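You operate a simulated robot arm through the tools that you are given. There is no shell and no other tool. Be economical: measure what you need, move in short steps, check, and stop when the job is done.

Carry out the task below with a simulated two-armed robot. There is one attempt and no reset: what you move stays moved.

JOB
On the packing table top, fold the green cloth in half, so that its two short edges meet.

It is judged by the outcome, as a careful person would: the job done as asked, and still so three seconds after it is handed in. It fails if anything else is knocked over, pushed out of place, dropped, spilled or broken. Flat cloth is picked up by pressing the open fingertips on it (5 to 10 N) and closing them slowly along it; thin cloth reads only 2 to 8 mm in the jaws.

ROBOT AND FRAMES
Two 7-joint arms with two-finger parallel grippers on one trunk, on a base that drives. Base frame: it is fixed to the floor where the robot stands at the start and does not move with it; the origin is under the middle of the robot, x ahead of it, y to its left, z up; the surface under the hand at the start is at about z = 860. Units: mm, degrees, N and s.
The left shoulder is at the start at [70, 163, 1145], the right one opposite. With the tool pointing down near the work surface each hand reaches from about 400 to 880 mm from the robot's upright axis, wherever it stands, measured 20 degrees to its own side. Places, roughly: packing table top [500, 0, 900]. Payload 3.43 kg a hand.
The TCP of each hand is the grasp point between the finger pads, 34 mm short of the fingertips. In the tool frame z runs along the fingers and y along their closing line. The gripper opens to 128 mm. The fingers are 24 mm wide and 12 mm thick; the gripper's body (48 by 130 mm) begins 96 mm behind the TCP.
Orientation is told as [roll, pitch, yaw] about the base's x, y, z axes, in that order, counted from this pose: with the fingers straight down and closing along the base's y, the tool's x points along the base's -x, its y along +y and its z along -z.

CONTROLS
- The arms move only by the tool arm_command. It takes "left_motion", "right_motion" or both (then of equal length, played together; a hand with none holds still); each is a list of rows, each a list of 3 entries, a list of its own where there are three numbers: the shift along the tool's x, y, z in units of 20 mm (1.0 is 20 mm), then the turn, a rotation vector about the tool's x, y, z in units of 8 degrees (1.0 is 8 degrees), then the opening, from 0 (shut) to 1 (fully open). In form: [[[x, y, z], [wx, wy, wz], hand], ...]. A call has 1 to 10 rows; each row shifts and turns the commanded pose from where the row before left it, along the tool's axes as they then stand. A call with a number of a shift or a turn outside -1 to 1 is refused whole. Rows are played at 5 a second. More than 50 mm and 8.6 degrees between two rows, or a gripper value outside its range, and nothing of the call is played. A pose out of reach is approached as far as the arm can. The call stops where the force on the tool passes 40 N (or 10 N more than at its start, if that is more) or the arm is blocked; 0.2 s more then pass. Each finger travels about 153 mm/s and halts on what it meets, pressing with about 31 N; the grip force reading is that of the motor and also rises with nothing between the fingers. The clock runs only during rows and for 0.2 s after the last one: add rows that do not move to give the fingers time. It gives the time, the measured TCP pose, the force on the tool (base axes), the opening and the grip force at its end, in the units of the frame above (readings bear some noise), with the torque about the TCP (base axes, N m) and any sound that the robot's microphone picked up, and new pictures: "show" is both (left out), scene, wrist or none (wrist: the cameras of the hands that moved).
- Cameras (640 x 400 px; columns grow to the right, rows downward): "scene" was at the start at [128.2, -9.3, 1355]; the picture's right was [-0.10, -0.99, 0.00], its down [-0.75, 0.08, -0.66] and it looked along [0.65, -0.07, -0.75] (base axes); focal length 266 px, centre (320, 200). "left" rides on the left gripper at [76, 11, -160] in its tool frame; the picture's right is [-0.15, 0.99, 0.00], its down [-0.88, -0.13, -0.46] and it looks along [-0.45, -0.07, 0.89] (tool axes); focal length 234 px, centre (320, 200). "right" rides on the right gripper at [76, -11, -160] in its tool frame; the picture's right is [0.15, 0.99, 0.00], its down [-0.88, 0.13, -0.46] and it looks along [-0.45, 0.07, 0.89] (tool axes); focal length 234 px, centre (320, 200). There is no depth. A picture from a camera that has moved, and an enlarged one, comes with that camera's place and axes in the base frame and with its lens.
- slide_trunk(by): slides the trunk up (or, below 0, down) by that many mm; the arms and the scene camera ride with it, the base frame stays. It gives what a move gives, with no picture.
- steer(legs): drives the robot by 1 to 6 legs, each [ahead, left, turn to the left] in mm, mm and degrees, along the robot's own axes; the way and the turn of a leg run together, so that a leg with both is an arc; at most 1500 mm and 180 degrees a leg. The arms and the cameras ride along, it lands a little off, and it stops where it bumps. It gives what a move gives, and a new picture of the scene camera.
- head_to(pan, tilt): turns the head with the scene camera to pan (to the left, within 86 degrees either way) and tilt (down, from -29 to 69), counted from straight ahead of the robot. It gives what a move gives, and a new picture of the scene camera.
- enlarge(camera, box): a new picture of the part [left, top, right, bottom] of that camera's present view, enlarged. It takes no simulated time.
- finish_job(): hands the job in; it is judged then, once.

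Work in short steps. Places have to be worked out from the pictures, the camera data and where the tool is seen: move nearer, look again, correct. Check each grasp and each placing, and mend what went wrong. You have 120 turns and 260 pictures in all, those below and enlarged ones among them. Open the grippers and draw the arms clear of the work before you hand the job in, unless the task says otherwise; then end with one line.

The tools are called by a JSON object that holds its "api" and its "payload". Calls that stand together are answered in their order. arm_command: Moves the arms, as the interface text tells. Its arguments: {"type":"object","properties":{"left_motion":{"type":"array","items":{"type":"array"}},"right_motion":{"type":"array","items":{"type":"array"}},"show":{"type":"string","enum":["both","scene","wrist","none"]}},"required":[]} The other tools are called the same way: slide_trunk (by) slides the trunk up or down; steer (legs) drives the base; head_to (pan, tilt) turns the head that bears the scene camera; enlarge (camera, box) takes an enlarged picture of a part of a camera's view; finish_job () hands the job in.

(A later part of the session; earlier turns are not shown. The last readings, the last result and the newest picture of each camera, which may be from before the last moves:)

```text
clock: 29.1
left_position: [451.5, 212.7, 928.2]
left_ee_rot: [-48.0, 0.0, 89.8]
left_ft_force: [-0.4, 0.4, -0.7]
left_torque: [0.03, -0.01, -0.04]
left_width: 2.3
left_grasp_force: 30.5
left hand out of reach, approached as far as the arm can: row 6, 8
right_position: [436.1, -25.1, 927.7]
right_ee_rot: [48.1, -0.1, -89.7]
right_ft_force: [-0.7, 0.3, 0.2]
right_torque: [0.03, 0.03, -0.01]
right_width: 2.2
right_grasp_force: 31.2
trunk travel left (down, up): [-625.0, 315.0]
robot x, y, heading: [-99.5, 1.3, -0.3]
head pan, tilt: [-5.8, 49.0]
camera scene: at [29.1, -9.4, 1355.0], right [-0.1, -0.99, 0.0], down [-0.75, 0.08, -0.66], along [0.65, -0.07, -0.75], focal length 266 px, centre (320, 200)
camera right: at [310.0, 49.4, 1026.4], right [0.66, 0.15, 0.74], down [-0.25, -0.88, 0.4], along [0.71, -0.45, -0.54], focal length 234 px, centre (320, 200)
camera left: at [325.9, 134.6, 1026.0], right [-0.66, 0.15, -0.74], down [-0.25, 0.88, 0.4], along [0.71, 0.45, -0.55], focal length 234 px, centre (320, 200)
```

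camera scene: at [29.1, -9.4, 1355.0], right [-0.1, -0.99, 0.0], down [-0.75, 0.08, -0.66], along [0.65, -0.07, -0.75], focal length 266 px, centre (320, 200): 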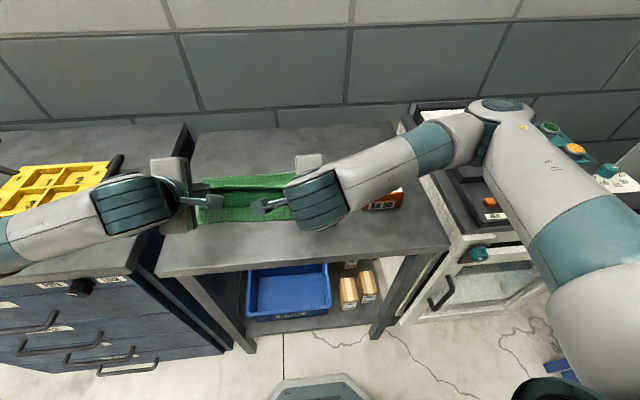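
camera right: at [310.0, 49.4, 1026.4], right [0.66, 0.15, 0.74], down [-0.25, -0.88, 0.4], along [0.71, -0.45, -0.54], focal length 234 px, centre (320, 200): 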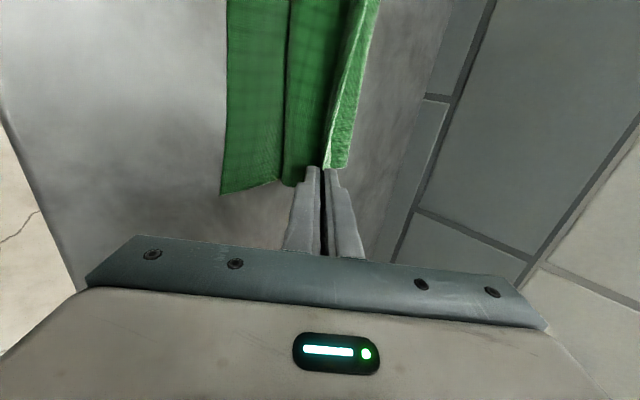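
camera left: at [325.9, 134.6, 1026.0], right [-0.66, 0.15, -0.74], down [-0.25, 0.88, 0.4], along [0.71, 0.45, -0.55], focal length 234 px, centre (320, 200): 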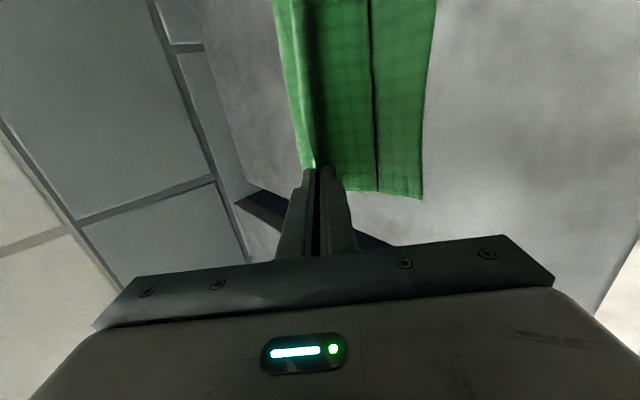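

The left arm nears its limit, so I finish the placement with a 13 mm base drive back and lower with the trunk.

{"api": "steer", "payload": {"legs": [[-14, 0, 0]]}}

{"api": "slide_trunk", "payload": {"by": -24}}

```text
clock: 29.9
left_position: [438.7, 212.8, 926.6]
left_ee_rot: [-48.0, -0.1, 89.9]
left_ft_force: [0.5, -0.5, -0.5]
left_torque: [0.01, 0.04, 0.0]
left_width: 2.4
left_grasp_force: 31.2
right_position: [424.2, -25.2, 927.8]
right_ee_rot: [48.0, -0.1, -89.7]
right_ft_force: [0.5, 1.1, 0.6]
right_torque: [0.06, 0.01, 0.0]
right_width: 2.1
right_grasp_force: 31.2
trunk travel left (down, up): [-625.0, 315.0]
robot x, y, heading: [-114.9, -1.8, -0.1]
head pan, tilt: [-5.8, 49.0]
camera scene: at [16.6, -9.3, 1354.8], right [-0.1, -0.99, 0.0], down [-0.75, 0.08, -0.66], along [0.65, -0.07, -0.76], focal length 266 px, centre (320, 200)
```

scene: 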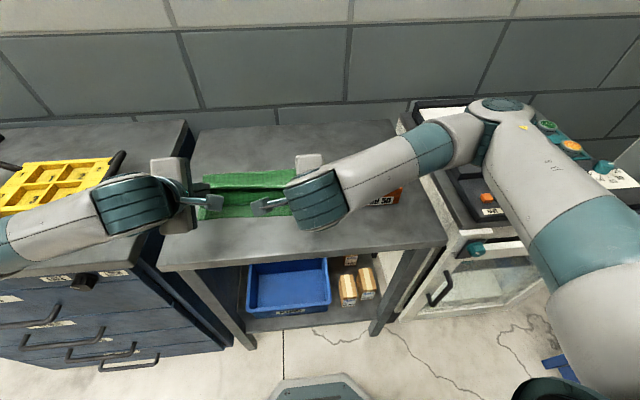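

```text
clock: 30.6
left_position: [437.7, 212.2, 904.1]
left_ee_rot: [-47.9, -0.2, 89.9]
left_ft_force: [0.1, -0.6, -1.3]
left_torque: [-0.03, 0.05, 0.01]
left_width: 2.3
left_grasp_force: 31.1
right_position: [422.2, -25.1, 903.4]
right_ee_rot: [48.1, -0.2, -89.8]
right_ft_force: [0.5, 0.8, 0.2]
right_torque: [0.01, 0.03, 0.01]
right_width: 2.2
right_grasp_force: 31.3
trunk travel left (down, up): [-601.0, 339.0]
robot x, y, heading: [-110.2, 1.4, -0.0]
head pan, tilt: [-5.8, 49.0]
```

Nearly on the cloth with no contact force. I lower 4 mm more and open the fingers slightly to let the edge go, then look.

{"api": "slide_trunk", "payload": {"by": -4}}

{"api": "arm_command", "payload": {"left_motion": [[[0, 0, 0], [0, 0, 0], 0.03], [[0, 0, 0], [0, 0, 0], 0.06], [[0, 0, 0], [0, 0, 0], 0.09], [[0, 0, 0], [0, 0, 0], 0.12], [[0, 0, 0], [0, 0, 0], 0.12]], "right_motion": [[[0, 0, 0], [0, 0, 0], 0.03], [[0, 0, 0], [0, 0, 0], 0.06], [[0, 0, 0], [0, 0, 0], 0.09], [[0, 0, 0], [0, 0, 0], 0.12], [[0, 0, 0], [0, 0, 0], 0.12]]}}

```text
clock: 31.1
left_position: [438.7, 212.8, 899.9]
left_ee_rot: [-48.0, -0.1, 90.0]
left_ft_force: [-0.2, -0.5, 0.7]
left_torque: [0.02, 0.06, -0.01]
left_width: 2.3
left_grasp_force: 30.8
right_position: [423.4, -26.0, 899.7]
right_ee_rot: [48.1, -0.1, -89.7]
right_ft_force: [0.1, 1.5, 0.1]
right_torque: [0.01, 0.02, 0.01]
right_width: 2.3
right_grasp_force: 30.7
trunk travel left (down, up): [-597.0, 343.0]
robot x, y, heading: [-111.5, 0.7, -0.1]
head pan, tilt: [-5.8, 49.0]
```

```text
clock: 32.3
left_position: [438.8, 213.1, 899.9]
left_ee_rot: [-48.1, -0.1, 89.8]
left_ft_force: [-0.4, -0.1, 1.6]
left_torque: [0.03, -0.02, -0.01]
left_width: 14.8
left_grasp_force: 0.1
right_position: [422.6, -24.5, 900.0]
right_ee_rot: [48.1, -0.1, -89.6]
right_ft_force: [-0.5, -0.6, 0.7]
right_torque: [-0.04, -0.02, 0.0]
right_width: 15.1
right_grasp_force: 0.1
trunk travel left (down, up): [-597.0, 343.0]
robot x, y, heading: [-111.2, -1.9, -0.3]
head pan, tilt: [-5.8, 49.0]
camera scene: at [15.4, -9.4, 1327.0], right [-0.1, -0.99, 0.0], down [-0.75, 0.08, -0.66], along [0.65, -0.07, -0.75], focal length 266 px, centre (320, 200)
camera right: at [296.5, 49.4, 998.6], right [0.66, 0.15, 0.74], down [-0.25, -0.88, 0.4], along [0.71, -0.45, -0.54], focal length 234 px, centre (320, 200)
camera left: at [312.3, 134.7, 998.1], right [-0.66, 0.15, -0.73], down [-0.25, 0.88, 0.4], along [0.71, 0.45, -0.55], focal length 234 px, centre (320, 200)
```

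scene: 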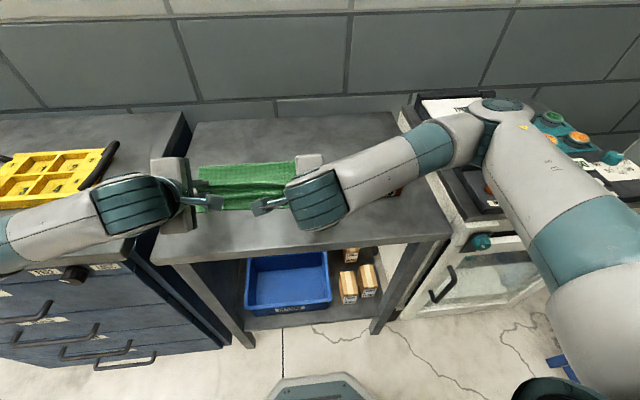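
right: 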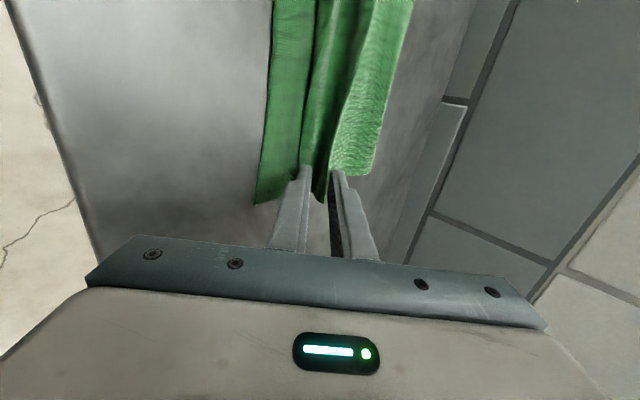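
left: 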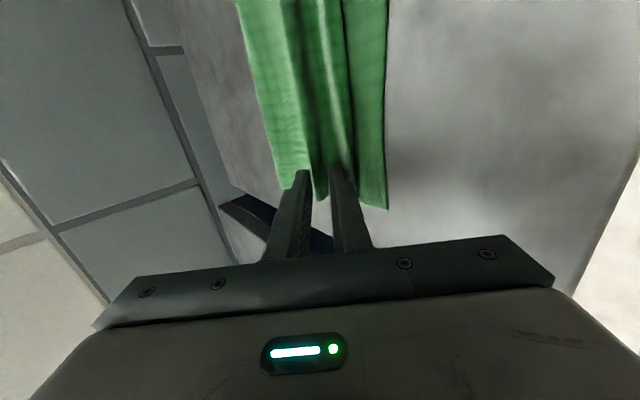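

The grip is released. I withdraw the fingers straight back toward the robot by driving back, which should let the edge unroll forward-free.

{"api": "steer", "payload": {"legs": [[-120, 0, 0]]}}

{"api": "enlarge", "payload": {"camera": "scene", "box": [160, 100, 360, 240]}}

```text
clock: 33.6
left_position: [319.1, 211.6, 900.1]
left_ee_rot: [-48.0, -0.2, 89.8]
left_ft_force: [-0.5, -0.5, -0.3]
left_torque: [0.01, -0.06, 0.0]
left_width: 15.2
left_grasp_force: 0.2
right_position: [303.9, -26.0, 899.7]
right_ee_rot: [48.2, -0.2, -89.8]
right_ft_force: [0.0, -0.4, -0.2]
right_torque: [0.0, -0.01, 0.01]
right_width: 15.4
right_grasp_force: 0.0
trunk travel left (down, up): [-597.0, 343.0]
robot x, y, heading: [-228.2, 2.4, -0.2]
head pan, tilt: [-5.8, 49.0]
camera scene: at [-103.6, -9.4, 1327.1], right [-0.1, -0.99, 0.0], down [-0.75, 0.08, -0.66], along [0.65, -0.07, -0.75], focal length 266 px, centre (320, 200)
```

scene: 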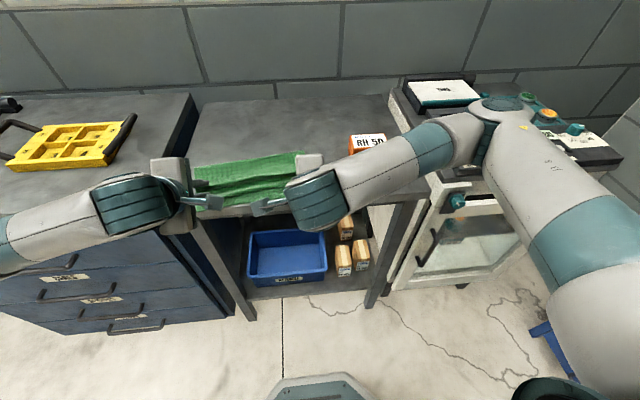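

```text
2.86 times, centred on (260, 170) of scene
camera zoom: at [-103.6, -9.4, 1327.1], right [-0.1, -0.99, 0.0], down [-0.75, 0.08, -0.66], along [0.65, -0.07, -0.75], focal length 758 px, centre (491, 286)
```

zoom: 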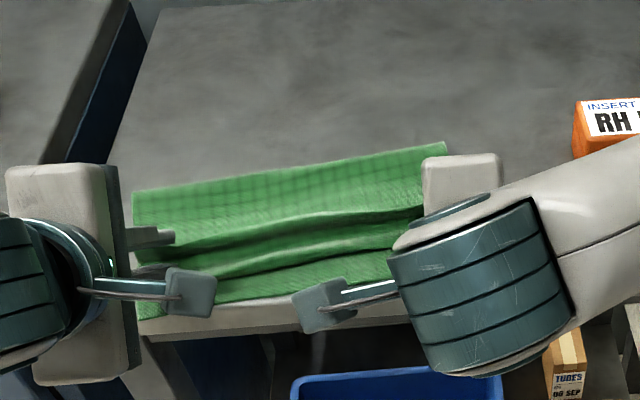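

The cloth was dragged along somewhat, so I check the wrist views before moving anything.

{"api": "enlarge", "payload": {"camera": "right", "box": [120, 0, 520, 250]}}

{"api": "enlarge", "payload": {"camera": "left", "box": [120, 0, 520, 250]}}

```text
1.60 times, centred on (320, 125) of right
camera zoom: at [177.9, 49.1, 999.0], right [0.66, 0.15, 0.74], down [-0.25, -0.88, 0.4], along [0.71, -0.45, -0.54], focal length 375 px, centre (320, 320)
```

zoom: 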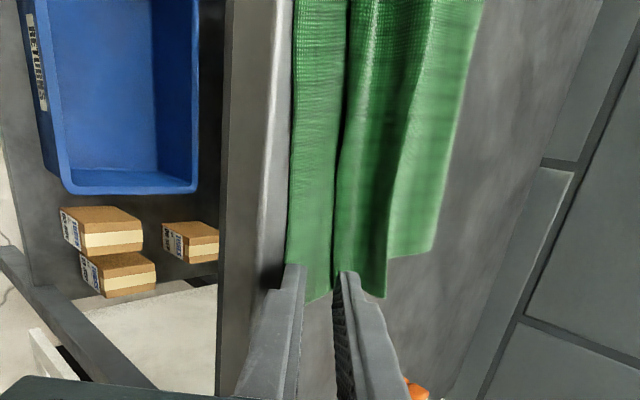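

```text
1.60 times, centred on (320, 125) of left
camera zoom: at [193.8, 134.3, 998.4], right [-0.66, 0.15, -0.74], down [-0.25, 0.88, 0.4], along [0.71, 0.45, -0.55], focal length 375 px, centre (320, 320)
```

zoom: 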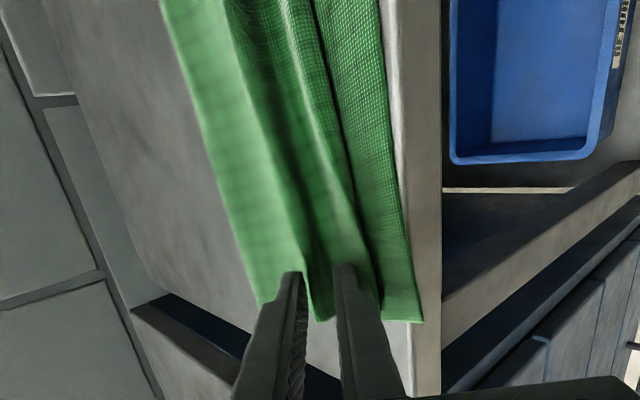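

The folded cloth slid along about 90 mm as the fingers' friction carried it. I'll raise 4 mm and slide both hands outward sideways together so the fingers exit from the fold without shifting it.

{"api": "slide_trunk", "payload": {"by": 4}}

{"api": "arm_command", "payload": {"left_motion": [[[-0.4, 0, 0], [0, 0, 0], 0.12], [[-0.4, 0, 0], [0, 0, 0], 0.12], [[-0.4, 0, 0], [0, 0, 0], 0.12], [[-0.4, 0, 0], [0, 0, 0], 0.12], [[-0.4, 0, 0], [0, 0, 0], 0.12], [[-0.3, 0, 0], [0, 0, 0], 0.12]], "right_motion": [[[-0.4, 0, 0], [0, 0, 0], 0.12], [[-0.4, 0, 0], [0, 0, 0], 0.12], [[-0.4, 0, 0], [0, 0, 0], 0.12], [[-0.4, 0, 0], [0, 0, 0], 0.12], [[-0.4, 0, 0], [0, 0, 0], 0.12], [[-0.3, 0, 0], [0, 0, 0], 0.12]]}}

```text
clock: 34.1
left_position: [320.0, 211.0, 904.4]
left_ee_rot: [-48.0, 0.0, 89.7]
left_ft_force: [0.3, -0.4, 0.3]
left_torque: [0.0, -0.01, -0.04]
left_width: 15.3
left_grasp_force: 0.1
right_position: [304.2, -26.3, 903.6]
right_ee_rot: [48.2, -0.1, -89.8]
right_ft_force: [-1.1, -0.9, -0.6]
right_torque: [-0.04, 0.04, -0.01]
right_width: 15.5
right_grasp_force: 0.1
trunk travel left (down, up): [-601.0, 339.0]
robot x, y, heading: [-230.8, 0.8, -0.2]
head pan, tilt: [-5.8, 49.0]
```

```text
clock: 35.5
left_position: [321.6, 257.3, 904.7]
left_ee_rot: [-48.0, 0.0, 89.9]
left_ft_force: [-0.9, 0.7, 0.5]
left_torque: [-0.02, 0.02, -0.01]
left_width: 15.1
left_grasp_force: 0.0
right_position: [304.9, -72.0, 903.3]
right_ee_rot: [48.1, -0.2, -89.9]
right_ft_force: [0.4, 0.5, -0.9]
right_torque: [-0.01, 0.03, 0.02]
right_width: 15.2
right_grasp_force: 0.1
trunk travel left (down, up): [-601.0, 339.0]
robot x, y, heading: [-232.1, -0.4, -0.2]
head pan, tilt: [-5.8, 49.0]
camera scene: at [-102.4, -9.4, 1331.0], right [-0.1, -0.99, 0.0], down [-0.75, 0.08, -0.66], along [0.65, -0.07, -0.75], focal length 266 px, centre (320, 200)
camera right: at [179.6, 3.0, 1002.1], right [0.66, 0.15, 0.74], down [-0.25, -0.88, 0.4], along [0.71, -0.45, -0.54], focal length 234 px, centre (320, 200)
camera left: at [195.3, 180.1, 1002.2], right [-0.66, 0.15, -0.73], down [-0.25, 0.88, 0.4], along [0.71, 0.45, -0.55], focal length 234 px, centre (320, 200)
```

scene: 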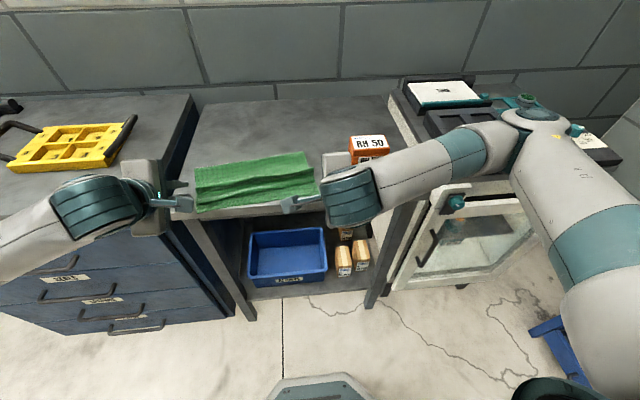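
right: 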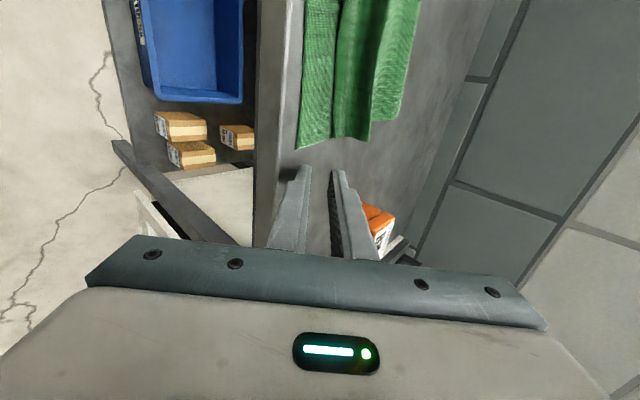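
left: 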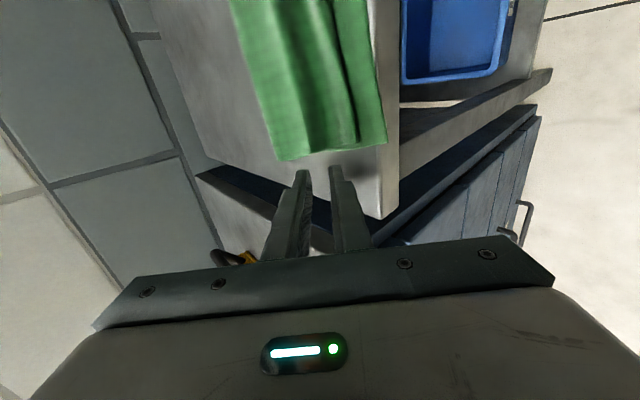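

Both hands are clear of the cloth. I raise the trunk and look at the cloth.

{"api": "slide_trunk", "payload": {"by": 200}}

{"api": "head_to", "payload": {"pan": 8, "tilt": 60}}

{"api": "enlarge", "payload": {"camera": "left", "box": [0, 0, 640, 400]}}

```text
clock: 37.7
left_position: [322.9, 257.3, 1104.0]
left_ee_rot: [-47.9, 0.0, 89.8]
left_ft_force: [-0.3, -0.1, 0.5]
left_torque: [0.02, -0.02, 0.02]
left_width: 15.3
left_grasp_force: 0.0
right_position: [306.4, -72.6, 1102.7]
right_ee_rot: [48.2, -0.1, -89.9]
right_ft_force: [0.0, 0.4, 0.7]
right_torque: [-0.04, 0.03, -0.01]
right_width: 15.3
right_grasp_force: 0.0
trunk travel left (down, up): [-801.0, 139.0]
robot x, y, heading: [-228.6, 1.4, -0.1]
head pan, tilt: [-5.8, 49.0]
```

```text
clock: 38.4
left_position: [322.3, 257.1, 1104.1]
left_ee_rot: [-47.9, -0.1, 89.8]
left_ft_force: [0.6, 0.1, -0.2]
left_torque: [-0.01, -0.01, -0.01]
left_width: 15.4
left_grasp_force: 0.1
right_position: [306.3, -71.8, 1103.5]
right_ee_rot: [48.1, -0.1, -89.8]
right_ft_force: [-0.7, 0.5, -0.2]
right_torque: [0.04, -0.02, -0.01]
right_width: 15.1
right_grasp_force: 0.0
trunk travel left (down, up): [-801.0, 139.0]
robot x, y, heading: [-229.9, 1.0, -0.1]
head pan, tilt: [8.0, 60.0]
camera scene: at [-113.7, 7.9, 1517.0], right [0.14, -0.99, 0.0], down [-0.86, -0.12, -0.5], along [0.5, 0.07, -0.87], focal length 266 px, centre (320, 200)
```

scene: 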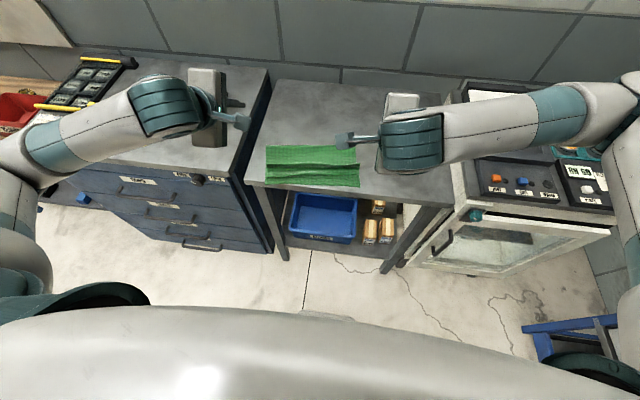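

```text
1.00 times, centred on (320, 200) of left (not enlarged: the box is as wide or as high as the picture)
camera zoom: at [195.4, 180.1, 1202.0], right [-0.66, 0.15, -0.73], down [-0.25, 0.88, 0.4], along [0.71, 0.45, -0.55], focal length 234 px, centre (320, 200)
```

zoom: 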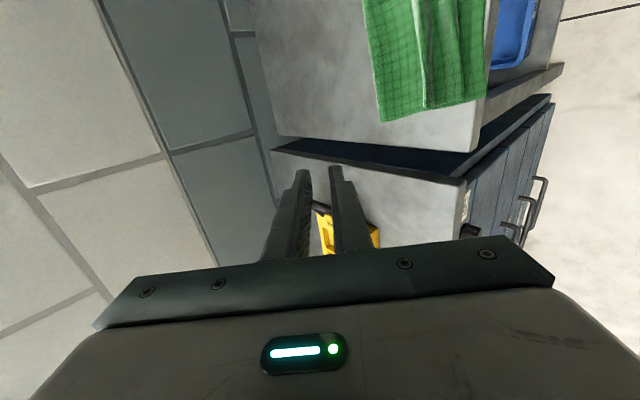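

{"api": "enlarge", "payload": {"camera": "scene", "box": [250, 120, 380, 200]}}

```text
4.92 times, centred on (315, 160) of scene
camera zoom: at [-113.7, 7.9, 1517.0], right [0.14, -0.99, 0.0], down [-0.86, -0.12, -0.5], along [0.5, 0.07, -0.87], focal length 1307 px, centre (345, 397)
```

zoom: 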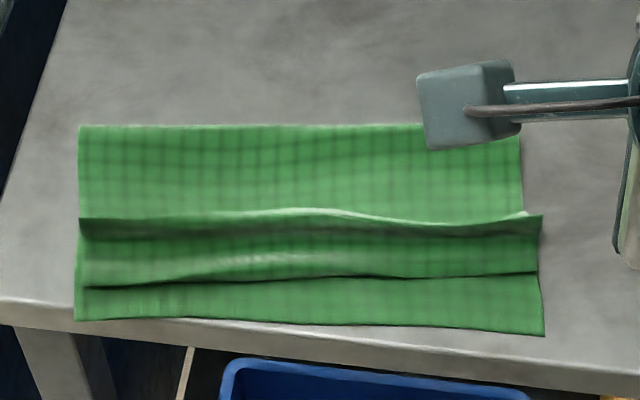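

The top layer appears to have a pleat: its crest is at x≈356 on the left and 393 on the right, with a free flap lying on the near side. I will pinch that crest from above, lift the layer, and re-lay it. First I straighten both hands and move them above the crest ends.

{"api": "arm_command", "payload": {"left_motion": [[[0, 0, 0], [-1, 0, 0], 0.4], [[0, 0, 0], [-1, 0, 0], 0.4], [[0, 0, 0], [-1, 0, 0], 0.4], [[0, 0, 0], [-1, 0, 0], 0.4], [[0, 0, 0], [-1, 0, 0], 0.4], [[0, 0, 0], [-1, 0, 0], 0.4]], "right_motion": [[[0, 0, 0], [1, 0, 0], 0.4], [[0, 0, 0], [1, 0, 0], 0.4], [[0, 0, 0], [1, 0, 0], 0.4], [[0, 0, 0], [1, 0, 0], 0.4], [[0, 0, 0], [1, 0, 0], 0.4], [[0, 0, 0], [1, 0, 0], 0.4]], "show": "none"}}

{"api": "arm_command", "payload": {"left_motion": [[[0.56, -0.45, 0], [0, 0, 0], 0.4], [[0.56, -0.45, 0], [0, 0, 0], 0.4], [[0.56, -0.45, 0], [0, 0, 0], 0.4], [[0.56, -0.45, 0], [0, 0, 0], 0.4]], "right_motion": [[[0.67, 1, 0], [0, 0, 0], 0.4], [[0.67, 1, 0], [0, 0, 0], 0.4], [[0.67, 1, 0], [0, 0, 0], 0.4], [[0.67, 1, 0], [0, 0, 0], 0.4]], "show": "none"}}

{"api": "slide_trunk", "payload": {"by": -120}}

{"api": "arm_command", "payload": {"left_motion": [[[0, 0, 0], [0, 0, 0], 0.4]], "right_motion": [[[0, 0, 0], [0, 0, 0], 0.4]]}}

```text
clock: 39.8
left_position: [322.2, 257.8, 1103.7]
left_ee_rot: [0.2, 0.0, 89.8]
left_ft_force: [1.3, -0.6, -0.9]
left_torque: [0.01, 0.04, -0.01]
left_width: 51.1
left_grasp_force: 0.1
right_position: [306.8, -72.9, 1103.3]
right_ee_rot: [-0.1, -0.1, -89.9]
right_ft_force: [-0.1, -0.1, 1.0]
right_torque: [0.0, 0.05, 0.0]
right_width: 51.0
right_grasp_force: 0.0
trunk travel left (down, up): [-801.0, 139.0]
robot x, y, heading: [-230.8, 0.4, -0.0]
head pan, tilt: [8.0, 60.0]
```

```text
clock: 40.8
left_position: [360.2, 211.8, 1102.6]
left_ee_rot: [0.1, -0.2, 89.8]
left_ft_force: [0.0, 1.0, 0.3]
left_torque: [-0.01, 0.02, 0.0]
left_width: 51.1
left_grasp_force: 0.2
right_position: [386.6, -19.8, 1103.5]
right_ee_rot: [0.0, -0.1, -89.8]
right_ft_force: [0.0, -0.3, -0.7]
right_torque: [-0.01, 0.04, 0.03]
right_width: 51.3
right_grasp_force: 0.1
trunk travel left (down, up): [-801.0, 139.0]
robot x, y, heading: [-230.2, -1.4, -0.1]
head pan, tilt: [8.0, 60.0]
```

```text
clock: 42.3
left_position: [358.7, 211.8, 983.9]
left_ee_rot: [0.0, 0.0, 89.8]
left_ft_force: [0.6, 0.0, -0.3]
left_torque: [-0.01, 0.01, 0.0]
left_width: 50.9
left_grasp_force: 0.1
right_position: [385.8, -19.4, 984.3]
right_ee_rot: [0.0, -0.1, -89.7]
right_ft_force: [-0.4, -0.3, 0.4]
right_torque: [0.02, -0.02, 0.01]
right_width: 51.1
right_grasp_force: 0.0
trunk travel left (down, up): [-681.0, 259.0]
robot x, y, heading: [-230.9, 1.5, -0.1]
head pan, tilt: [8.0, 60.0]
```

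```text
clock: 42.7
left_position: [358.8, 212.4, 981.8]
left_ee_rot: [0.0, -0.1, 89.8]
left_ft_force: [-1.2, 0.5, 0.2]
left_torque: [0.01, 0.02, 0.01]
left_width: 51.5
left_grasp_force: 0.0
right_position: [384.5, -19.0, 985.0]
right_ee_rot: [0.1, -0.1, -89.8]
right_ft_force: [-0.6, -0.3, -0.7]
right_torque: [0.01, 0.02, -0.01]
right_width: 51.1
right_grasp_force: 0.1
trunk travel left (down, up): [-681.0, 259.0]
robot x, y, heading: [-233.9, -0.3, -0.1]
head pan, tilt: [8.0, 60.0]
camera scene: at [-113.6, 7.9, 1397.0], right [0.14, -0.99, 0.0], down [-0.86, -0.12, -0.5], along [0.49, 0.07, -0.87], focal length 266 px, centre (320, 200)
camera right: at [373.8, 56.1, 1144.4], right [0.99, 0.15, 0.0], down [0.13, -0.88, 0.46], along [0.07, -0.45, -0.89], focal length 234 px, centre (320, 200)
camera left: at [347.7, 133.8, 1142.8], right [-0.99, 0.15, 0.0], down [0.13, 0.88, 0.46], along [0.07, 0.45, -0.89], focal length 234 px, centre (320, 200)
```

scene: 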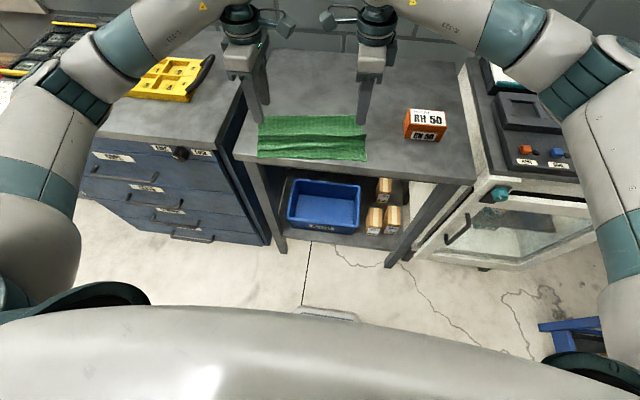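
right: 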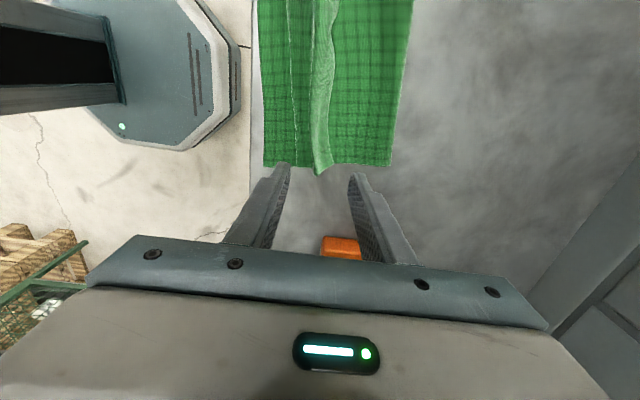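
left: 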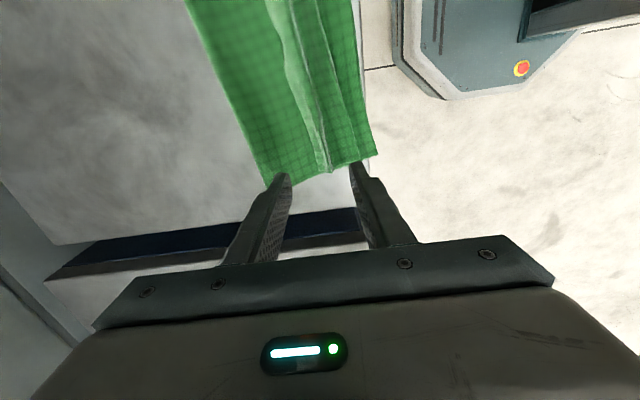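

Very good vantage. I enlarge both views to understand the layering.

{"api": "enlarge", "payload": {"camera": "right", "box": [230, 0, 440, 190]}}

{"api": "enlarge", "payload": {"camera": "left", "box": [190, 0, 400, 200]}}

{"api": "enlarge", "payload": {"camera": "scene", "box": [240, 95, 390, 175]}}

```text
2.11 times, centred on (335, 95) of right
camera zoom: at [373.8, 56.1, 1144.4], right [0.99, 0.15, 0.0], down [0.13, -0.88, 0.46], along [0.07, -0.45, -0.89], focal length 493 px, centre (288, 421)
```

zoom: 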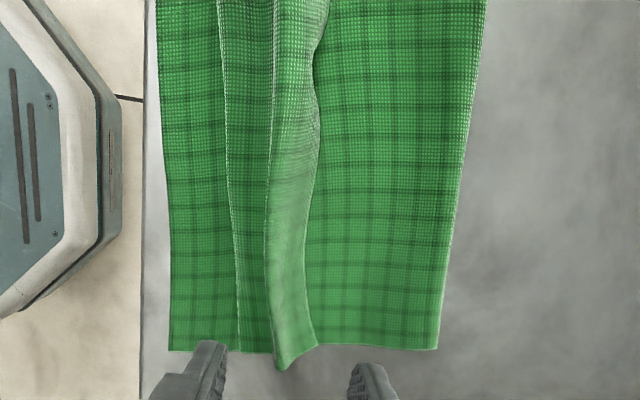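

```text
2.00 times, centred on (295, 100) of left
camera zoom: at [347.7, 133.8, 1142.8], right [-0.99, 0.15, 0.0], down [0.13, 0.88, 0.46], along [0.07, 0.45, -0.89], focal length 468 px, centre (370, 400)
```

zoom: 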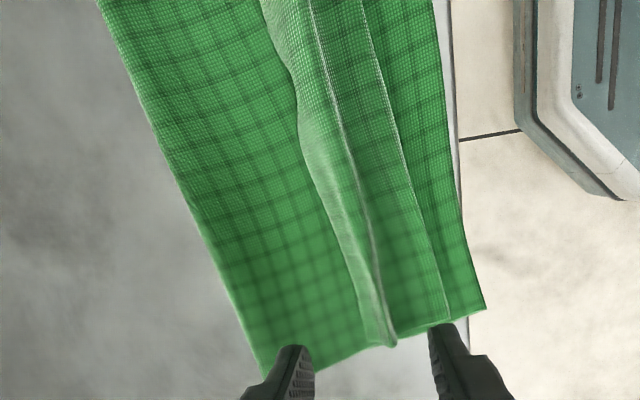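

```text
4.27 times, centred on (315, 135) of scene
camera zoom: at [-113.6, 7.9, 1397.0], right [0.14, -0.99, 0.0], down [-0.86, -0.12, -0.5], along [0.49, 0.07, -0.87], focal length 1133 px, centre (341, 477)
```

zoom: 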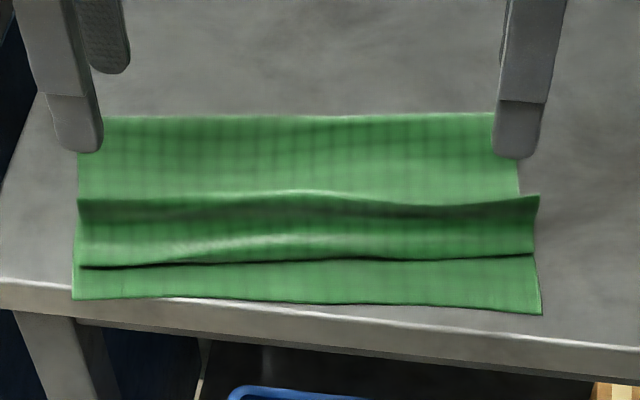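

Now the layering is clear: a standing pleat (crest at x≈351 left, 386 right) lies behind the true edge (x≈312 left, 360 right), so the top layer is right side out and only bunched. I'll pinch the standing pleat at both ends without pressing on the lower layer.

{"api": "arm_command", "payload": {"left_motion": [[[0, 0.45, 0.5], [0, 0, 0], 0.34], [[0, 0, 1], [0, 0, 0], 0.34], [[0, 0, 1], [0, 0, 0], 0.34], [[0, 0, 1], [0, 0, 0], 0.34], [[0, 0, 0.5], [0, 0, 0], 0.34], [[0, 0, 0], [0, 0, 0], 0.34]], "right_motion": [[[-0.3, 0.15, 0.5], [0, 0, 0], 0.34], [[0, 0, 1], [0, 0, 0], 0.34], [[0, 0, 1], [0, 0, 0], 0.34], [[0, 0, 1], [0, 0, 0], 0.34], [[0, 0, 0.65], [0, 0, 0], 0.34], [[0, 0, 0], [0, 0, 0], 0.34]]}}

```text
clock: 44.1
left_position: [350.2, 210.7, 904.1]
left_ee_rot: [0.1, 0.1, 89.8]
left_ft_force: [-0.3, 0.1, 0.0]
left_torque: [0.0, 0.01, 0.0]
left_width: 43.5
left_grasp_force: 0.0
right_position: [389.0, -24.3, 900.7]
right_ee_rot: [0.1, -0.1, -89.8]
right_ft_force: [0.2, -0.6, 0.0]
right_torque: [-0.04, -0.01, 0.0]
right_width: 43.3
right_grasp_force: 0.1
trunk travel left (down, up): [-681.0, 259.0]
robot x, y, heading: [-229.3, -0.4, -0.1]
head pan, tilt: [8.0, 60.0]
camera scene: at [-113.8, 7.9, 1397.0], right [0.14, -0.99, 0.0], down [-0.86, -0.12, -0.5], along [0.5, 0.07, -0.87], focal length 266 px, centre (320, 200)
camera right: at [377.2, 50.3, 1061.0], right [0.99, 0.15, 0.0], down [0.13, -0.88, 0.46], along [0.07, -0.45, -0.89], focal length 234 px, centre (320, 200)
camera left: at [338.3, 133.6, 1063.6], right [-0.99, 0.15, 0.0], down [0.13, 0.88, 0.46], along [0.07, 0.45, -0.89], focal length 234 px, centre (320, 200)
```

scene: 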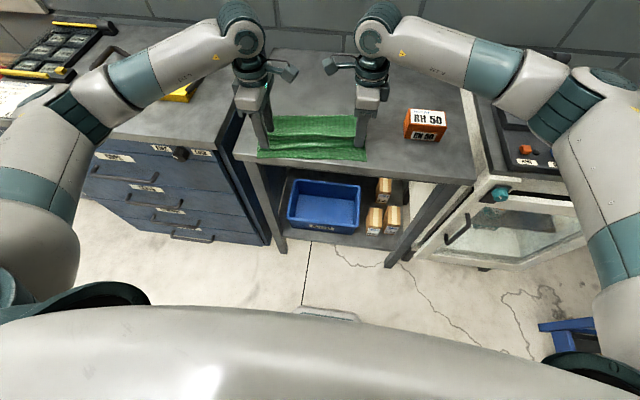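
right: 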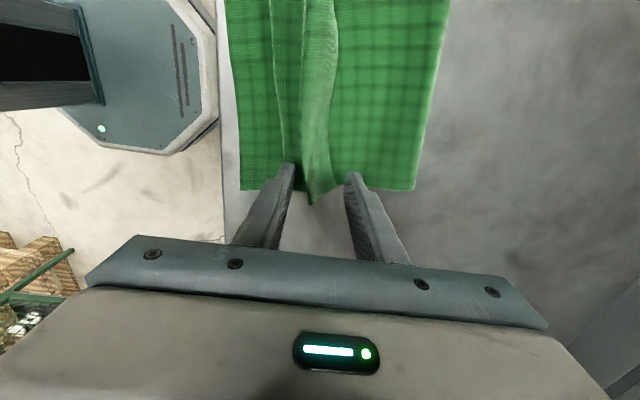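
left: 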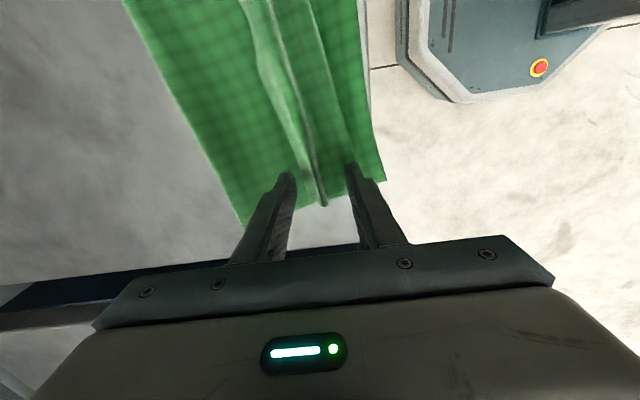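

Both jaws straddle the pleat. I lower the left by 3 mm and close slowly.

{"api": "arm_command", "payload": {"left_motion": [[[0, 0, 0.15], [0, 0, 0], 0.34], [[0, 0, 0], [0, 0, 0], 0.27], [[0, 0, 0], [0, 0, 0], 0.2], [[0, 0, 0], [0, 0, 0], 0.14], [[0, 0, 0], [0, 0, 0], 0.08], [[0, 0, 0], [0, 0, 0], 0.03], [[0, 0, 0], [0, 0, 0], 0], [[0, 0, 0], [0, 0, 0], 0]], "right_motion": [[[0, 0, 0], [0, 0, 0], 0.34], [[0, 0, 0], [0, 0, 0], 0.27], [[0, 0, 0], [0, 0, 0], 0.2], [[0, 0, 0], [0, 0, 0], 0.14], [[0, 0, 0], [0, 0, 0], 0.08], [[0, 0, 0], [0, 0, 0], 0.03], [[0, 0, 0], [0, 0, 0], 0], [[0, 0, 0], [0, 0, 0], 0]], "show": "none"}}

{"api": "arm_command", "payload": {"left_motion": [[[0, 0, -1], [0, 0, 0], 0], [[0, 0, -1], [0, 0, 0], 0], [[0, 0, -1], [0, 0, 0], 0], [[0, 0, 0], [0, 0, 0], 0]], "right_motion": [[[0, 0, -1], [0, 0, 0], 0], [[0, 0, -1], [0, 0, 0], 0], [[0, 0, -1], [0, 0, 0], 0], [[0, 0, 0], [0, 0, 0], 0]]}}

```text
clock: 45.9
left_position: [349.6, 212.1, 902.1]
left_ee_rot: [0.0, 0.0, 89.8]
left_ft_force: [0.5, 0.3, 0.9]
left_torque: [0.0, -0.01, 0.01]
left_width: 2.6
left_grasp_force: 31.2
right_position: [388.9, -25.3, 901.1]
right_ee_rot: [0.1, -0.2, -89.8]
right_ft_force: [0.0, 0.3, 0.6]
right_torque: [0.02, 0.0, 0.03]
right_width: 2.6
right_grasp_force: 31.3
trunk travel left (down, up): [-681.0, 259.0]
robot x, y, heading: [-227.1, -2.4, -0.2]
head pan, tilt: [8.0, 60.0]
```

```text
clock: 46.9
left_position: [350.1, 212.0, 960.7]
left_ee_rot: [0.0, -0.1, 89.8]
left_ft_force: [0.0, 0.6, -0.6]
left_torque: [0.0, -0.01, 0.01]
left_width: 2.3
left_grasp_force: 31.3
right_position: [388.8, -24.2, 961.0]
right_ee_rot: [0.2, -0.1, -89.8]
right_ft_force: [-0.6, -0.2, -0.3]
right_torque: [-0.01, 0.01, 0.02]
right_width: 2.8
right_grasp_force: 31.2
trunk travel left (down, up): [-681.0, 259.0]
robot x, y, heading: [-231.3, 1.3, -0.3]
head pan, tilt: [8.0, 60.0]
camera scene: at [-113.3, 7.9, 1396.9], right [0.14, -0.99, 0.0], down [-0.86, -0.12, -0.5], along [0.49, 0.07, -0.87], focal length 266 px, centre (320, 200)
camera right: at [377.0, 50.9, 1120.5], right [0.99, 0.15, 0.0], down [0.13, -0.88, 0.46], along [0.07, -0.45, -0.89], focal length 234 px, centre (320, 200)
camera left: at [338.0, 133.9, 1120.2], right [-0.99, 0.15, 0.0], down [0.13, 0.88, 0.46], along [0.07, 0.45, -0.89], focal length 234 px, centre (320, 200)
```

scene: 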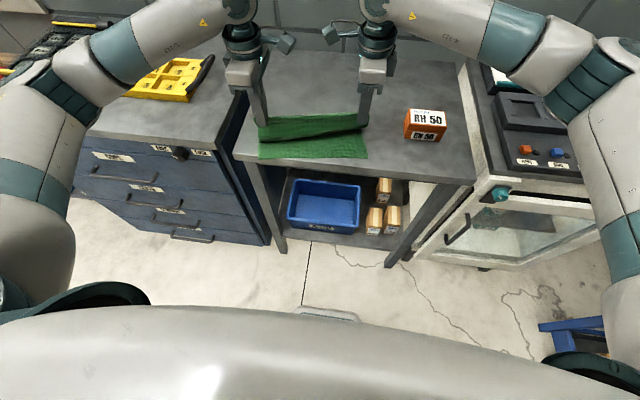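
right: 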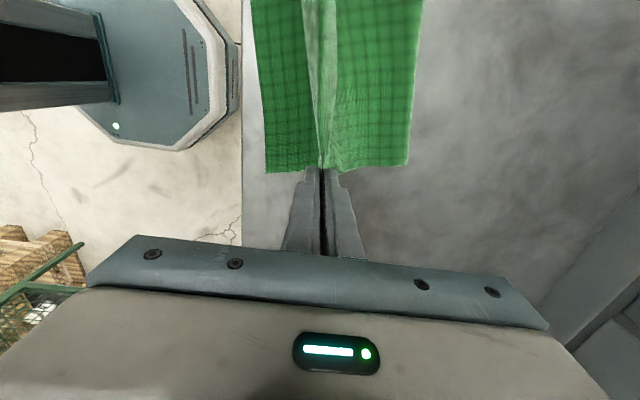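
left: 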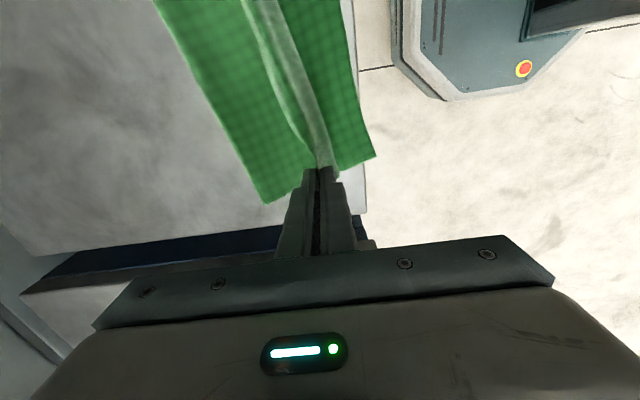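

Only the top layer is held. I'll lift a bit more and drive forward, unfolding the cloth so I can pull it straight and away from the table's front edge before re-folding it.

{"api": "arm_command", "payload": {"left_motion": [[[0, -0.5, -1], [0, 0, 0], 0], [[0, -0.5, -1], [0, 0, 0], 0], [[0, -0.5, -1], [0, 0, 0], 0], [[0, -0.5, -1], [0, 0, 0], 0]], "right_motion": [[[0, 0, -1], [0, 0, 0], 0], [[0, 0, -1], [0, 0, 0], 0], [[0, 0, -1], [0, 0, 0], 0], [[0, 0, -1], [0, 0, 0], 0]], "show": "none"}}

{"api": "steer", "payload": {"legs": [[170, 0, 0]]}}

{"api": "enlarge", "payload": {"camera": "right", "box": [0, 0, 640, 400]}}

```text
clock: 47.9
left_position: [391.8, 210.4, 1039.5]
left_ee_rot: [0.1, 0.0, 89.8]
left_ft_force: [0.7, -0.5, -0.1]
left_torque: [0.0, 0.02, -0.01]
left_width: 2.5
left_grasp_force: 30.9
right_position: [388.5, -23.7, 1041.1]
right_ee_rot: [0.1, -0.1, -89.9]
right_ft_force: [-0.1, -0.2, 0.5]
right_torque: [0.0, -0.01, 0.0]
right_width: 2.4
right_grasp_force: 31.4
trunk travel left (down, up): [-681.0, 259.0]
robot x, y, heading: [-237.0, 1.7, -0.2]
head pan, tilt: [8.0, 60.0]
```

```text
clock: 49.4
left_position: [559.2, 213.1, 1041.4]
left_ee_rot: [0.1, 0.0, 89.8]
left_ft_force: [-1.0, 0.0, 0.4]
left_torque: [0.02, 0.0, 0.03]
left_width: 2.6
left_grasp_force: 30.3
right_position: [557.4, -23.9, 1040.2]
right_ee_rot: [0.1, -0.1, -89.7]
right_ft_force: [0.0, -0.1, 0.2]
right_torque: [0.01, 0.0, 0.0]
right_width: 2.5
right_grasp_force: 31.1
trunk travel left (down, up): [-681.0, 259.0]
robot x, y, heading: [-57.6, 0.9, -0.1]
head pan, tilt: [8.0, 60.0]
camera scene: at [54.6, 7.8, 1397.1], right [0.14, -0.99, 0.0], down [-0.86, -0.12, -0.5], along [0.5, 0.07, -0.87], focal length 266 px, centre (320, 200)
```

scene: 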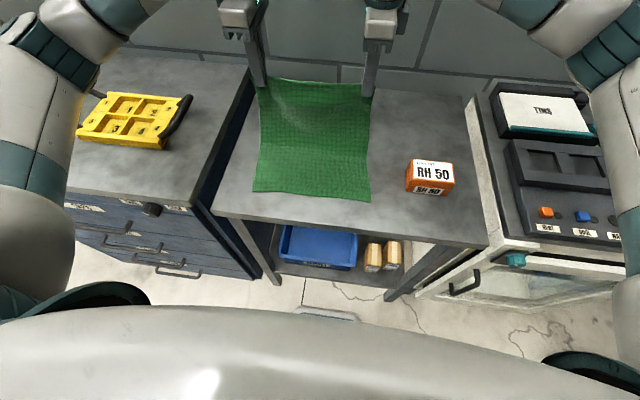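

```text
1.00 times, centred on (320, 200) of right (not enlarged: the box is as wide or as high as the picture)
camera zoom: at [545.4, 52.3, 1200.7], right [0.99, 0.15, 0.0], down [0.13, -0.88, 0.46], along [0.07, -0.45, -0.89], focal length 234 px, centre (320, 200)
```

zoom: 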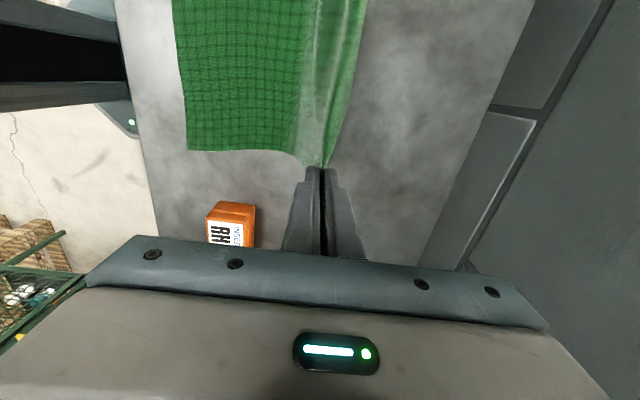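

Unfolding also slid the cloth to a good place: its near edge is at about (366,209) to (372,-66), roughly 60 mm from the table front and square. To re-lay I bring the pinched line back to x≈424 and 21 mm to the right, lowering to just above the surface.

{"api": "arm_command", "payload": {"left_motion": [[[0.15, 1, 0], [0, 0, 0], 0], [[0.15, 1, 0], [0, 0, 0], 0], [[0.15, 1, 0], [0, 0, 0], 0], [[0.15, 1, 0], [0, 0, 0], 0], [[0.11, 0.675, 1], [0, 0, 0], 0], [[0.11, 0.675, 1], [0, 0, 0], 0], [[0.11, 0.675, 1], [0, 0, 0], 0], [[0.11, 0.675, 1], [0, 0, 0], 0], [[0, 0, 1], [0, 0, 0], 0], [[0, 0, 0.6], [0, 0, 0], 0]], "right_motion": [[[-0.15, -1, 0], [0, 0, 0], 0], [[-0.15, -1, 0], [0, 0, 0], 0], [[-0.15, -1, 0], [0, 0, 0], 0], [[-0.15, -1, 0], [0, 0, 0], 0], [[-0.13, -0.68, 1], [0, 0, 0], 0], [[-0.13, -0.68, 1], [0, 0, 0], 0], [[-0.13, -0.68, 1], [0, 0, 0], 0], [[-0.13, -0.68, 1], [0, 0, 0], 0], [[0, 0, 1], [0, 0, 0], 0], [[0, 0, 0.6], [0, 0, 0], 0]]}}

```text
clock: 51.6
left_position: [425.0, 192.4, 927.1]
left_ee_rot: [0.0, 0.1, 89.9]
left_ft_force: [0.3, -0.8, 0.2]
left_torque: [-0.01, 0.01, 0.0]
left_width: 2.3
left_grasp_force: 31.0
right_position: [423.1, -47.0, 927.5]
right_ee_rot: [0.1, -0.1, -89.7]
right_ft_force: [0.6, 1.2, 0.3]
right_torque: [-0.02, -0.02, -0.02]
right_width: 2.5
right_grasp_force: 30.9
trunk travel left (down, up): [-681.0, 259.0]
robot x, y, heading: [-60.6, -2.0, -0.0]
head pan, tilt: [8.0, 60.0]
camera scene: at [55.2, 7.8, 1397.0], right [0.14, -0.99, 0.0], down [-0.86, -0.12, -0.5], along [0.49, 0.07, -0.87], focal length 266 px, centre (320, 200)
camera right: at [411.9, 29.1, 1087.8], right [0.99, 0.15, 0.0], down [0.13, -0.88, 0.46], along [0.07, -0.45, -0.89], focal length 234 px, centre (320, 200)
camera left: at [414.4, 114.1, 1086.5], right [-0.99, 0.15, 0.0], down [0.13, 0.88, 0.46], along [0.07, 0.45, -0.89], focal length 234 px, centre (320, 200)
```

scene: 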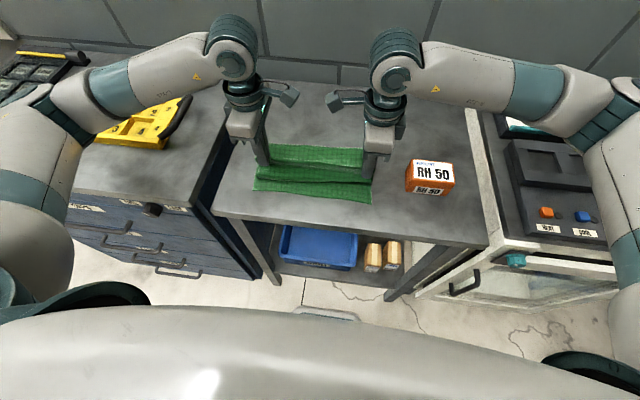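
right: 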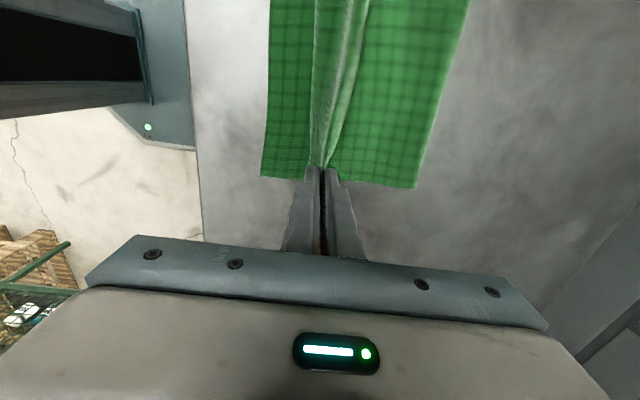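
left: 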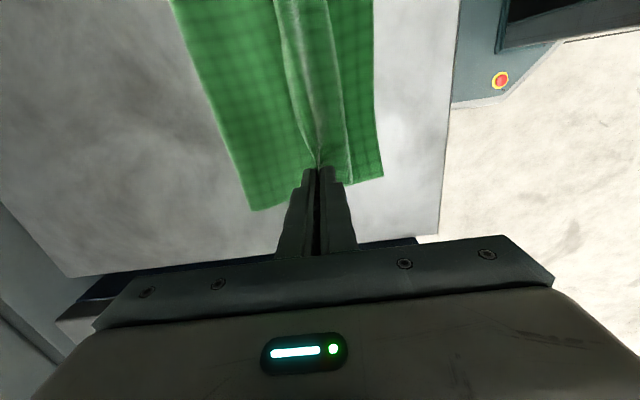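

The fold line sits at x≈511–527, while halves matching would need ≈550. The bottom layer was peeled up too far by the high path. I'll swing the edge back out over to x≈650 low, then fold again along a tighter arc.

{"api": "arm_command", "payload": {"left_motion": [[[0, -1, -1], [0, 0, 0], 0], [[0, -1, -1], [0, 0, 0], 0], [[0, -1, -1], [0, 0, 0], 0], [[0, -1, -1], [0, 0, 0], 0], [[0, -1, 0], [0, 0, 0], 0], [[0, -1, 0], [0, 0, 0], 0], [[0, -1, 0], [0, 0, 0], 0], [[0, -1, 0], [0, 0, 0], 0], [[0, -1, 0], [0, 0, 0], 0], [[0, -1, 0], [0, 0, 0], 0]], "right_motion": [[[0, 1, -1], [0, 0, 0], 0], [[0, 1, -1], [0, 0, 0], 0], [[0, 1, -1], [0, 0, 0], 0], [[0, 1, -1], [0, 0, 0], 0], [[0, 1, 0], [0, 0, 0], 0], [[0, 1, 0], [0, 0, 0], 0], [[0, 1, 0], [0, 0, 0], 0], [[0, 1, 0], [0, 0, 0], 0], [[0, 1, 0], [0, 0, 0], 0], [[0, 1, 0], [0, 0, 0], 0]], "show": "none"}}

{"api": "arm_command", "payload": {"left_motion": [[[0, -0.6, 1], [0, 0, 0], 0], [[0, -0.6, 1], [0, 0, 0], 0], [[0, -0.5, 1], [0, 0, 0], 0], [[0, 0, 0.5], [0, 0, 0], 0], [[0, 0, 0], [0, 0, 0], 0]], "right_motion": [[[0, 0.6, 1], [0, 0, 0], 0], [[0, 0.6, 1], [0, 0, 0], 0], [[0, 0.5, 1], [0, 0, 0], 0], [[0, 0, 0.5], [0, 0, 0], 0], [[0, 0, 0], [0, 0, 0], 0]]}}

```text
clock: 53.8
left_position: [625.8, 190.1, 1007.2]
left_ee_rot: [0.1, 0.0, 89.9]
left_ft_force: [0.9, -0.2, -0.1]
left_torque: [0.02, 0.01, 0.02]
left_width: 2.4
left_grasp_force: 30.9
right_position: [624.9, -44.7, 1006.2]
right_ee_rot: [0.0, -0.2, -89.6]
right_ft_force: [0.4, -0.4, 0.9]
right_torque: [-0.01, 0.0, 0.01]
right_width: 2.8
right_grasp_force: 31.4
trunk travel left (down, up): [-681.0, 259.0]
robot x, y, heading: [-61.0, -0.8, 0.0]
head pan, tilt: [8.0, 60.0]
```

```text
clock: 55.0
left_position: [659.5, 192.0, 938.2]
left_ee_rot: [0.0, -0.1, 89.9]
left_ft_force: [-0.1, -1.1, 0.7]
left_torque: [0.02, 0.0, 0.01]
left_width: 2.4
left_grasp_force: 31.2
right_position: [656.7, -43.3, 938.9]
right_ee_rot: [0.0, 0.0, -89.7]
right_ft_force: [-0.2, 1.0, -0.8]
right_torque: [0.02, 0.03, 0.0]
right_width: 2.6
right_grasp_force: 31.0
trunk travel left (down, up): [-681.0, 259.0]
robot x, y, heading: [-62.5, -1.2, -0.1]
head pan, tilt: [8.0, 60.0]
camera scene: at [54.9, 7.7, 1397.0], right [0.14, -0.99, 0.0], down [-0.86, -0.12, -0.5], along [0.5, 0.07, -0.87], focal length 266 px, centre (320, 200)
camera right: at [645.4, 31.2, 1098.6], right [0.99, 0.15, 0.0], down [0.13, -0.88, 0.46], along [0.07, -0.45, -0.89], focal length 234 px, centre (320, 200)
camera left: at [647.7, 113.1, 1097.6], right [-0.99, 0.15, 0.0], down [0.13, 0.88, 0.46], along [0.07, 0.45, -0.89], focal length 234 px, centre (320, 200)
```

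scene: 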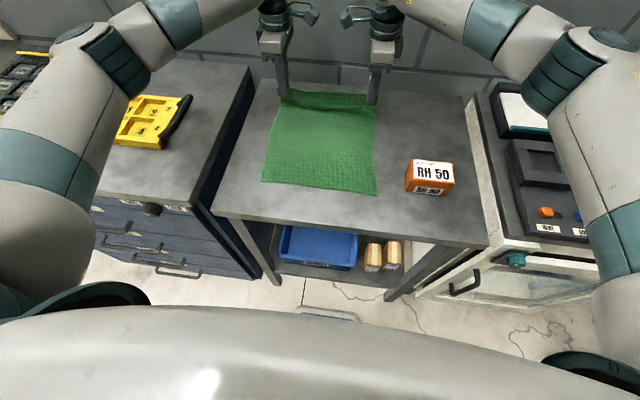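
right: 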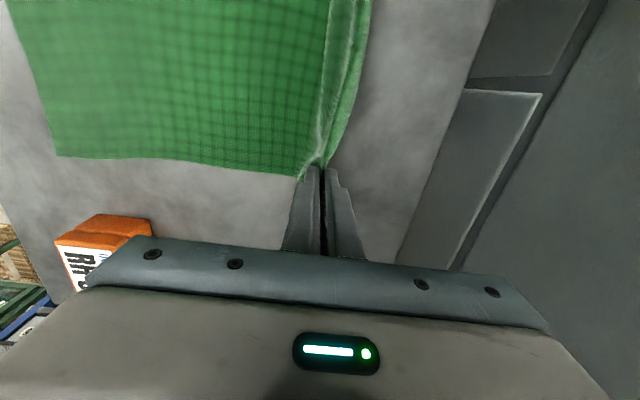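
left: 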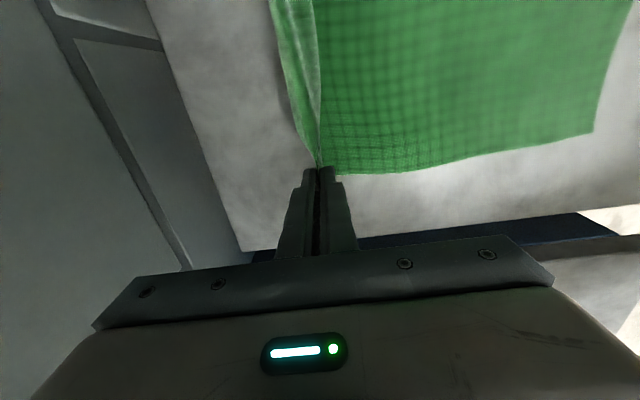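

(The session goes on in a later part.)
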